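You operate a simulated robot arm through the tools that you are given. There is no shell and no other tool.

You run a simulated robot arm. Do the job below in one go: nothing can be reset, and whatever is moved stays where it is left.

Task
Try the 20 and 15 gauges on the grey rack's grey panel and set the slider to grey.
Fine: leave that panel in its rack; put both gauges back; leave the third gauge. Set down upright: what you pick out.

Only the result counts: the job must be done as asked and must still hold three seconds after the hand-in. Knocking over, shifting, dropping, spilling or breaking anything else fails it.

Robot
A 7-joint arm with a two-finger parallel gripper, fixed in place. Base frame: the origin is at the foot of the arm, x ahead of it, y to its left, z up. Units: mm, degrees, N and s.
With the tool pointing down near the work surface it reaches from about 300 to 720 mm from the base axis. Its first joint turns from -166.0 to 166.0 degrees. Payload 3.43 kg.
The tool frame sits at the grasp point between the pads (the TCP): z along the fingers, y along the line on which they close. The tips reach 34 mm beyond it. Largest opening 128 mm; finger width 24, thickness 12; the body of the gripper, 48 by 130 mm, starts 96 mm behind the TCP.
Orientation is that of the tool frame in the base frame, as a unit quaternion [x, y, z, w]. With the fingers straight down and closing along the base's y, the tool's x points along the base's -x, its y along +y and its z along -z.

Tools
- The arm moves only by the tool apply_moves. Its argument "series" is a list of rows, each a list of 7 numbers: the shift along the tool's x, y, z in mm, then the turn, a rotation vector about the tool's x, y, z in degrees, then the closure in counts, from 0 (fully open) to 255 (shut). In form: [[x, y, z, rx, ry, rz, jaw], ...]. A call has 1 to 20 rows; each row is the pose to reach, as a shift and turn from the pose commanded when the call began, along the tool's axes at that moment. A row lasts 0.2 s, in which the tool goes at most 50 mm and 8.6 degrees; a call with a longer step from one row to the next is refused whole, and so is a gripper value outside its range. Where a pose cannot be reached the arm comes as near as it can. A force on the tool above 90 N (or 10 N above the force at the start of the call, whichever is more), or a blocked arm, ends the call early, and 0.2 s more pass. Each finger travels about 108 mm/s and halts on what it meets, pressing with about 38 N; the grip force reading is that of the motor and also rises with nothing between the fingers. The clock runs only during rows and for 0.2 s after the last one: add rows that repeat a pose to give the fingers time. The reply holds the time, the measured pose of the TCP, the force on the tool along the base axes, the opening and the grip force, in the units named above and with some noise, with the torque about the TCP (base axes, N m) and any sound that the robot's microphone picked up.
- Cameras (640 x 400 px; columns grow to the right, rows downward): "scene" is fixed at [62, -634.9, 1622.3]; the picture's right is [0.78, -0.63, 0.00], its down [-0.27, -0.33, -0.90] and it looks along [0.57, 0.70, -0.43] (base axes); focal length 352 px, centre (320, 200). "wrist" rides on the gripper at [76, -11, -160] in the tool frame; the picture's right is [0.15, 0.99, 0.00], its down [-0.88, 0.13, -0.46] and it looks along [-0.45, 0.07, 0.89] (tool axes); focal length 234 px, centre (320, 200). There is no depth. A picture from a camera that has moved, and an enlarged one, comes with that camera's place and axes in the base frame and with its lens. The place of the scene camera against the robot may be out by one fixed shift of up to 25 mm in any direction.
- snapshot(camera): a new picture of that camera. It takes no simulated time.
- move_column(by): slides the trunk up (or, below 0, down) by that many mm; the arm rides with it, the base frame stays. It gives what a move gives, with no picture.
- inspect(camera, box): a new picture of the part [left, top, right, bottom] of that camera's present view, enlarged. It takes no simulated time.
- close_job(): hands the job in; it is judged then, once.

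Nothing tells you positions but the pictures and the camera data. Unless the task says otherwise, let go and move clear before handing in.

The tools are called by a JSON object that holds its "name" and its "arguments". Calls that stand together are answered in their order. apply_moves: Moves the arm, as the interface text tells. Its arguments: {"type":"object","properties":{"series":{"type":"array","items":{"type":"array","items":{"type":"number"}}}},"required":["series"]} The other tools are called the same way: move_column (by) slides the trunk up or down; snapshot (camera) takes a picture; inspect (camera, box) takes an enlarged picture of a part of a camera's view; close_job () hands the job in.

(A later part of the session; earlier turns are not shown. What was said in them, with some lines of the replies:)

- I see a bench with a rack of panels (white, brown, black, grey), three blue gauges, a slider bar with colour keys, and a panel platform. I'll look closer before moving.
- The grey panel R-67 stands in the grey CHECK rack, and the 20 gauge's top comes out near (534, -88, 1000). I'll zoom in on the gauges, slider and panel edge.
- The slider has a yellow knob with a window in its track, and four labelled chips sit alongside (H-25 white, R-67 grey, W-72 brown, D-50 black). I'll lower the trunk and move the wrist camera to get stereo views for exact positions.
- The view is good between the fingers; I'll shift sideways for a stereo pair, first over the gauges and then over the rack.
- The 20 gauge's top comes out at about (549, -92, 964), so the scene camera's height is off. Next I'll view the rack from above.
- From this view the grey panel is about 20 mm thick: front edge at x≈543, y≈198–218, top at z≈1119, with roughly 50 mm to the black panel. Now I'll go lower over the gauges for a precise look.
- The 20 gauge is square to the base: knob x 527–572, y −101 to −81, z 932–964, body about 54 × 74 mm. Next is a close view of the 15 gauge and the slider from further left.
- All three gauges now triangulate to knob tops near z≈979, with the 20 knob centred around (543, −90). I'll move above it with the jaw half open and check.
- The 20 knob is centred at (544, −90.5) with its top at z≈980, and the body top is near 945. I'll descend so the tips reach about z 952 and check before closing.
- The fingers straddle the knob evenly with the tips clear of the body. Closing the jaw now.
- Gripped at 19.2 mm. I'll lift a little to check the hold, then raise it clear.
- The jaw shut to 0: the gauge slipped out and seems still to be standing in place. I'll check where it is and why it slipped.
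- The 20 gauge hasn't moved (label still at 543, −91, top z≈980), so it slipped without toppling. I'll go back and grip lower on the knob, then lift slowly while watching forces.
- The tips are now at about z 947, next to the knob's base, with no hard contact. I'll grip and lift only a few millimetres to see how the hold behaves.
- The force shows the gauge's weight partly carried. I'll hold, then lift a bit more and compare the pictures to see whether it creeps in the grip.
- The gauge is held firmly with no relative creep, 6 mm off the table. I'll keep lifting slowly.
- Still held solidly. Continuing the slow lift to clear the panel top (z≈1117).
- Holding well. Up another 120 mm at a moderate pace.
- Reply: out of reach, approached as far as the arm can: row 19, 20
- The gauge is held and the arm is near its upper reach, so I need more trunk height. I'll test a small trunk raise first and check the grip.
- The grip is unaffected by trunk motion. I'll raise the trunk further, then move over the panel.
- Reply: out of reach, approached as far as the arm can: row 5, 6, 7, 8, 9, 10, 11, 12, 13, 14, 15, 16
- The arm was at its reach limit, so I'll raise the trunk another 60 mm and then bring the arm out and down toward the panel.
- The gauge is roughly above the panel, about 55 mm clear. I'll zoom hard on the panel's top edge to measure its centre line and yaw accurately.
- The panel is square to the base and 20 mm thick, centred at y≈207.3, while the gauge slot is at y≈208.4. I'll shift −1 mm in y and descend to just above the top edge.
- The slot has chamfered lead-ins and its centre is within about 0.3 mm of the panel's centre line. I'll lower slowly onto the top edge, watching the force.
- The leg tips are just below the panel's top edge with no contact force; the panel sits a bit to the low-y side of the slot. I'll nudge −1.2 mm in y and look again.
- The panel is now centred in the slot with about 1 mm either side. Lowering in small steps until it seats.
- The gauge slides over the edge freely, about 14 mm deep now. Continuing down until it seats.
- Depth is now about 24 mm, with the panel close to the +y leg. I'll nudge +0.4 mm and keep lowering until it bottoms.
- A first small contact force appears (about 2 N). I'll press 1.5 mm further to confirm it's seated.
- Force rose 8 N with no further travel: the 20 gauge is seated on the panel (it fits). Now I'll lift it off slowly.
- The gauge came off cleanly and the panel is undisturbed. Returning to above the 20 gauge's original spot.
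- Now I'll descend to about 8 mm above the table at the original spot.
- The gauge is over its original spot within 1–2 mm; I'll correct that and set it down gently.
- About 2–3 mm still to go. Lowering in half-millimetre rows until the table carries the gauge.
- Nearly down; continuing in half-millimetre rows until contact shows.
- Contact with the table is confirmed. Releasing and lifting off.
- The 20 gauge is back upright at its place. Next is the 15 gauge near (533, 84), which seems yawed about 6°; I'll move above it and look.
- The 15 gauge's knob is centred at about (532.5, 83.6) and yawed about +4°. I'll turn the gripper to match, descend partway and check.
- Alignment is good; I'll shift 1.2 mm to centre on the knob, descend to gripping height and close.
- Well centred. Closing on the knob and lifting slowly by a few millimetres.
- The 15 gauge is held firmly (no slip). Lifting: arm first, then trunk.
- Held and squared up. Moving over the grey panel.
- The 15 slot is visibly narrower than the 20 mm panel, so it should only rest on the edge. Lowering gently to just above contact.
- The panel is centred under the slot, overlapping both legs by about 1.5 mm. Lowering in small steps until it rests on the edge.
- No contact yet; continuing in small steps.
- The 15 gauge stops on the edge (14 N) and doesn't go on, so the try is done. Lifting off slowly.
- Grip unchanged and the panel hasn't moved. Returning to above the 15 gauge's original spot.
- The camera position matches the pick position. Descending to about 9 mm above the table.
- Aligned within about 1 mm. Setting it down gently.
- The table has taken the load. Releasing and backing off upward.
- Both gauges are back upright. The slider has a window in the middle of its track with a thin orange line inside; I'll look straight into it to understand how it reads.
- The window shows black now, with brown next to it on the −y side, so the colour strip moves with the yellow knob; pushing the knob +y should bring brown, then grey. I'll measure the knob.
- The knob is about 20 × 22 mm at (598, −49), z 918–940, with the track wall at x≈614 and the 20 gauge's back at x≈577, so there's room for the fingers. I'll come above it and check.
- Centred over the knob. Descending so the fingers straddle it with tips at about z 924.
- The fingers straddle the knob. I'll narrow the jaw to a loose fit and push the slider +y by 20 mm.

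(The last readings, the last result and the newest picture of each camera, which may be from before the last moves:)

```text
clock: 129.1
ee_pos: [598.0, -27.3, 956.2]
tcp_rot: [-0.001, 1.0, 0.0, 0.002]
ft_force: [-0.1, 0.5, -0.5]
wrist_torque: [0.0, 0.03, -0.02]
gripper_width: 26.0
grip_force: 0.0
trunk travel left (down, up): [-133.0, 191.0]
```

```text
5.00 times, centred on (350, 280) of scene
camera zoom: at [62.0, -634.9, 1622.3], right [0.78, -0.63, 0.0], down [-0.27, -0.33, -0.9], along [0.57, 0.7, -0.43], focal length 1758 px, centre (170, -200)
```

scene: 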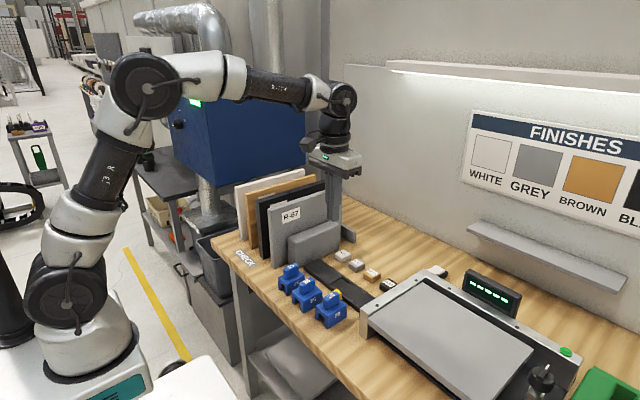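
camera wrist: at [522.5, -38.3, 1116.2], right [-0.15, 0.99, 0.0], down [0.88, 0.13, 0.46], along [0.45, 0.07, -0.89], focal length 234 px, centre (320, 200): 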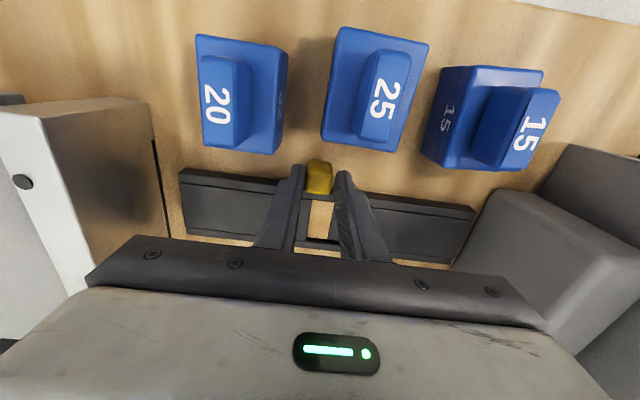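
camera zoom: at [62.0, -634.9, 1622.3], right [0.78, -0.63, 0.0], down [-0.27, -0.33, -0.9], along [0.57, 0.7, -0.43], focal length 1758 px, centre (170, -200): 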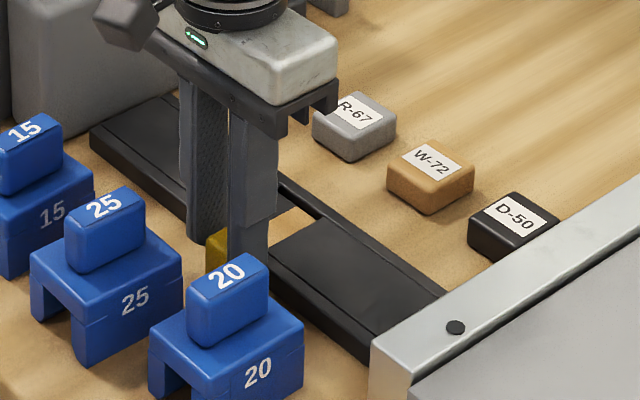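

Brown now fills about half the window, moving 1:1 with the knob. I'll push further.

{"name": "apply_moves", "arguments": {"series": [[0, 4, 0, 0, 0, 0, 203], [0, 8, 0, 0, 0, 0, 203], [0, 12, 0, 0, 0, 0, 203], [0, 16, 0, 0, 0, 0, 203], [0, 20, 0, 0, 0, 0, 203], [0, 24, 0, 0, 0, 0, 203], [0, 28, 0, 0, 0, 0, 203], [0, 32, 0, 0, 0, 0, 203], [0, 36, 0, 0, 0, 0, 203], [0, 36, 0, 0, 0, 0, 203]]}}

{"name": "snapshot", "arguments": {"camera": "wrist"}}

{"name": "inspect", "arguments": {"camera": "wrist", "box": [200, 130, 400, 240]}}

{"name": "inspect", "arguments": {"camera": "scene", "box": [300, 240, 400, 320]}}

```text
clock: 131.3
ee_pos: [597.9, 9.2, 955.5]
tcp_rot: [0.0, 1.0, 0.0, 0.002]
ft_force: [0.5, 0.7, -0.2]
wrist_torque: [0.0, 0.01, 0.0]
gripper_width: 26.1
grip_force: 0.1
trunk travel left (down, up): [-133.0, 191.0]
```

```text
taken
camera wrist: at [522.5, -2.9, 1115.5], right [-0.15, 0.99, 0.0], down [0.88, 0.13, 0.46], along [0.45, 0.07, -0.89], focal length 234 px, centre (320, 200)
```

wrist: 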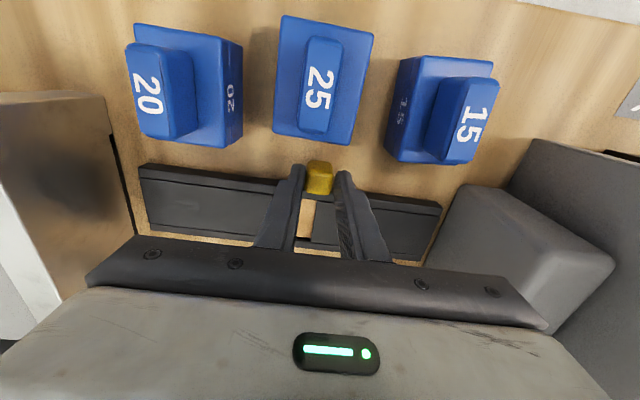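

```text
3.20 times, centred on (300, 185) of wrist
camera zoom: at [522.5, -2.9, 1115.5], right [-0.15, 0.99, 0.0], down [0.88, 0.13, 0.46], along [0.45, 0.07, -0.89], focal length 749 px, centre (384, 248)
```

zoom: 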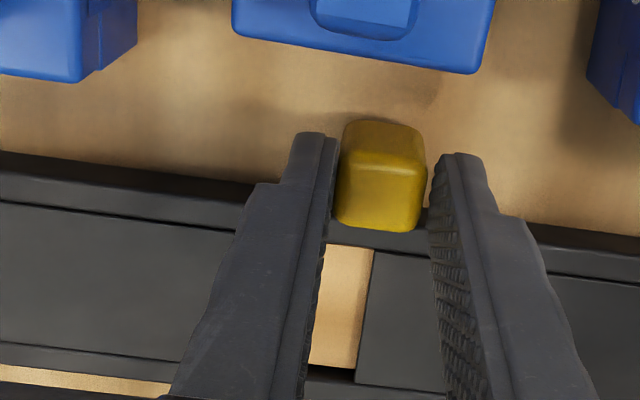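

```text
5.00 times, centred on (350, 280) of scene
camera zoom: at [62.0, -634.9, 1622.3], right [0.78, -0.63, 0.0], down [-0.27, -0.33, -0.9], along [0.57, 0.7, -0.43], focal length 1758 px, centre (170, -200)
```

zoom: 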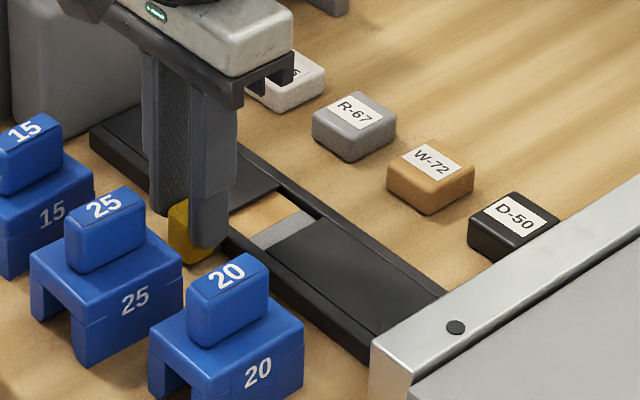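

Grey is now entering the window from the −y side. Pushing another 24 mm.

{"name": "apply_moves", "arguments": {"series": [[0, 4, 0, 0, 0, 0, 203], [0, 8, 0, 0, 0, 0, 203], [0, 12, 0, 0, 0, 0, 203], [0, 16, 0, 0, 0, 0, 203], [0, 20, 0, 0, 0, 0, 203], [0, 24, 0, 0, 0, 0, 203], [0, 24, 0, 0, 0, 0, 203]]}}

{"name": "inspect", "arguments": {"camera": "wrist", "box": [200, 130, 400, 240]}}

{"name": "inspect", "arguments": {"camera": "scene", "box": [320, 250, 400, 310]}}

```text
clock: 132.9
ee_pos: [598.5, 31.8, 956.0]
tcp_rot: [0.0, 1.0, 0.0, 0.002]
ft_force: [0.0, -0.5, 0.0]
wrist_torque: [-0.02, -0.03, 0.06]
gripper_width: 27.0
grip_force: 0.6
trunk travel left (down, up): [-133.0, 191.0]
```

```text
3.20 times, centred on (300, 185) of wrist
camera zoom: at [522.8, 20.5, 1115.2], right [-0.15, 0.99, 0.0], down [0.88, 0.13, 0.46], along [0.45, 0.07, -0.89], focal length 749 px, centre (384, 248)
```

zoom: 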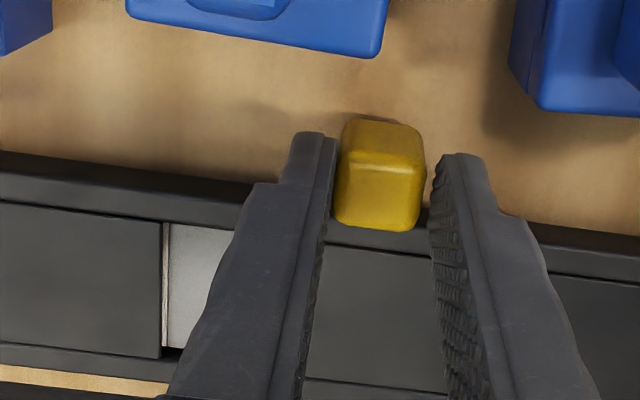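

```text
6.67 times, centred on (360, 280) of scene
camera zoom: at [62.0, -634.9, 1622.3], right [0.78, -0.63, 0.0], down [-0.27, -0.33, -0.9], along [0.57, 0.7, -0.43], focal length 2344 px, centre (53, -333)
```

zoom: 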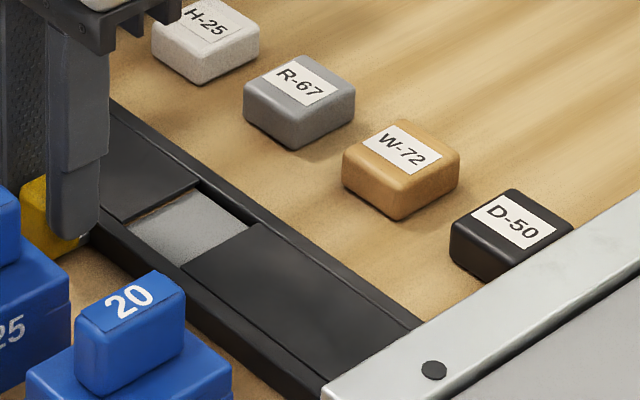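

Grey fills the window, with only thin hints of brown and white at the two edges. I'll ease off, open, lift, and check from above.

{"name": "apply_moves", "arguments": {"series": [[0, -1, 0, 0, 0, 0, 203], [0, -1, 0, 0, 0, 0, 190], [0, -1, 0, 0, 0, 0, 178], [0, -1, 0, 0, 0, 0, 178], [0, -1, -15, 0, 0, 0, 178], [0, -1, -40, 0, 0, 0, 178], [0, -1, -80, 0, 0, 0, 178], [0, -1, -120, 0, 0, 0, 120], [0, -20, -150, 0, 0, 0, 60], [0, -40, -180, 0, 0, 0, 0], [0, -40, -180, 0, 0, 0, 0], [0, -40, -180, 0, 0, 0, 0]]}}

{"name": "snapshot", "arguments": {"camera": "wrist"}}

{"name": "inspect", "arguments": {"camera": "wrist", "box": [270, 130, 370, 190]}}

{"name": "inspect", "arguments": {"camera": "scene", "box": [320, 250, 400, 310]}}

```text
clock: 135.5
ee_pos: [599.1, -8.2, 1137.1]
tcp_rot: [0.0, 1.0, 0.0, 0.003]
ft_force: [1.0, 0.1, 0.2]
wrist_torque: [0.02, -0.04, -0.01]
gripper_width: 127.8
grip_force: 0.1
trunk travel left (down, up): [-133.0, 191.0]
```

```text
taken
camera wrist: at [524.8, -19.6, 1296.2], right [-0.15, 0.99, 0.0], down [0.88, 0.13, 0.46], along [0.45, 0.07, -0.89], focal length 234 px, centre (320, 200)
```

wrist: 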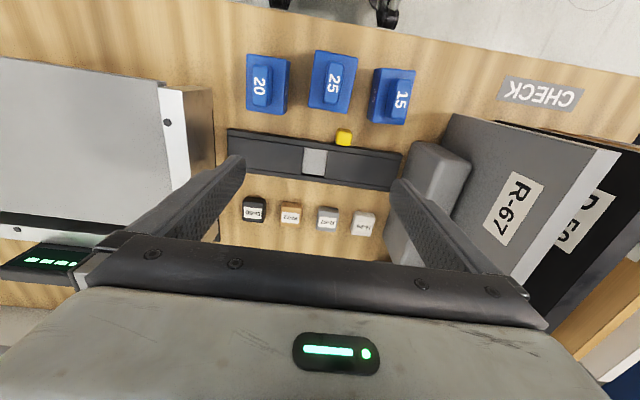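

```text
6.40 times, centred on (320, 160) of wrist
camera zoom: at [524.8, -19.6, 1296.2], right [-0.15, 0.99, 0.0], down [0.88, 0.13, 0.46], along [0.45, 0.07, -0.89], focal length 1499 px, centre (320, 456)
```

zoom: 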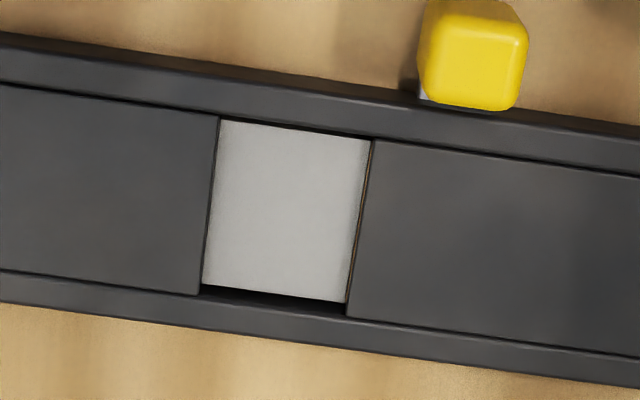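

```text
6.67 times, centred on (360, 280) of scene
camera zoom: at [62.0, -634.9, 1622.3], right [0.78, -0.63, 0.0], down [-0.27, -0.33, -0.9], along [0.57, 0.7, -0.43], focal length 2344 px, centre (53, -333)
```

zoom: 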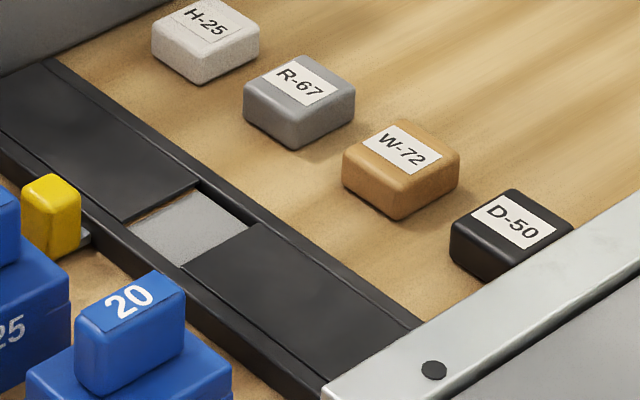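

The window now shows grey and the hand is clear. A last overall check of gauges, rack and slider before handing in.

{"name": "inspect", "arguments": {"camera": "scene", "box": [220, 160, 460, 340]}}

{"name": "inspect", "arguments": {"camera": "wrist", "box": [220, 30, 440, 150]}}

```text
2.22 times, centred on (340, 250) of scene
camera zoom: at [62.0, -634.9, 1622.3], right [0.78, -0.63, 0.0], down [-0.27, -0.33, -0.9], along [0.57, 0.7, -0.43], focal length 781 px, centre (276, 89)
```

zoom: 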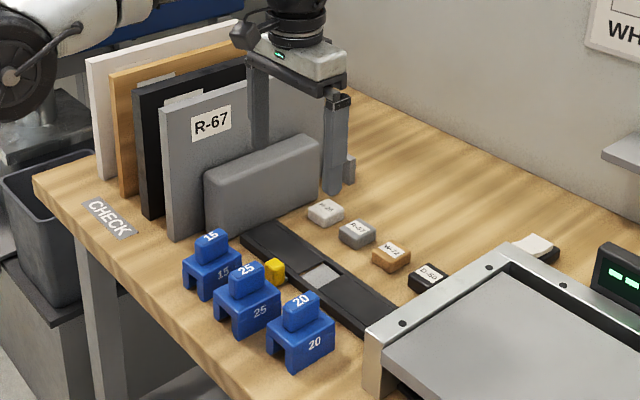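

```text
2.91 times, centred on (330, 90) of wrist
camera zoom: at [524.8, -19.6, 1296.2], right [-0.15, 0.99, 0.0], down [0.88, 0.13, 0.46], along [0.45, 0.07, -0.89], focal length 681 px, centre (291, 520)
```

zoom: 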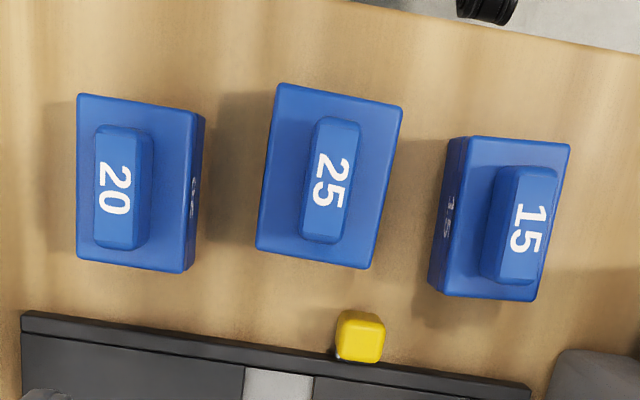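

Everything is as asked: the 20 and 15 gauges stand upright in their original places, the 25 gauge is untouched, and the R-67 panel is still in its rack. The slider window shows grey, so I'm handing in.

{"name": "close_job", "arguments": {}}

```text
The job is handed in.
```

I tried both gauges on the grey R-67 panel, put them back, and set the slider to grey. The job is handed in, but no verdict has come back yet.

- **20 gauge:** it fits. It slid over the panel's top edge and seated about 31 mm down. It is back upright within about 1 mm of where it stood. My first grip slipped off without moving the gauge, so I gripped it again lower down.
- **15 gauge:** it does not fit. It stopped on the top edge when I pressed to about 14 N. It is back upright, within about 1 mm of its old spot and at the same slight angle.
- **25 gauge:** I never touched it, and it has not moved.
- **Panel:** R-67 is still in its place in the grey rack, undisturbed.
- **Slider:** the window shows grey. A brown line about 1 mm wide is just visible at one edge, so it may be about half a millimetre off centre.

The arm was open and clear of everything at hand-in.
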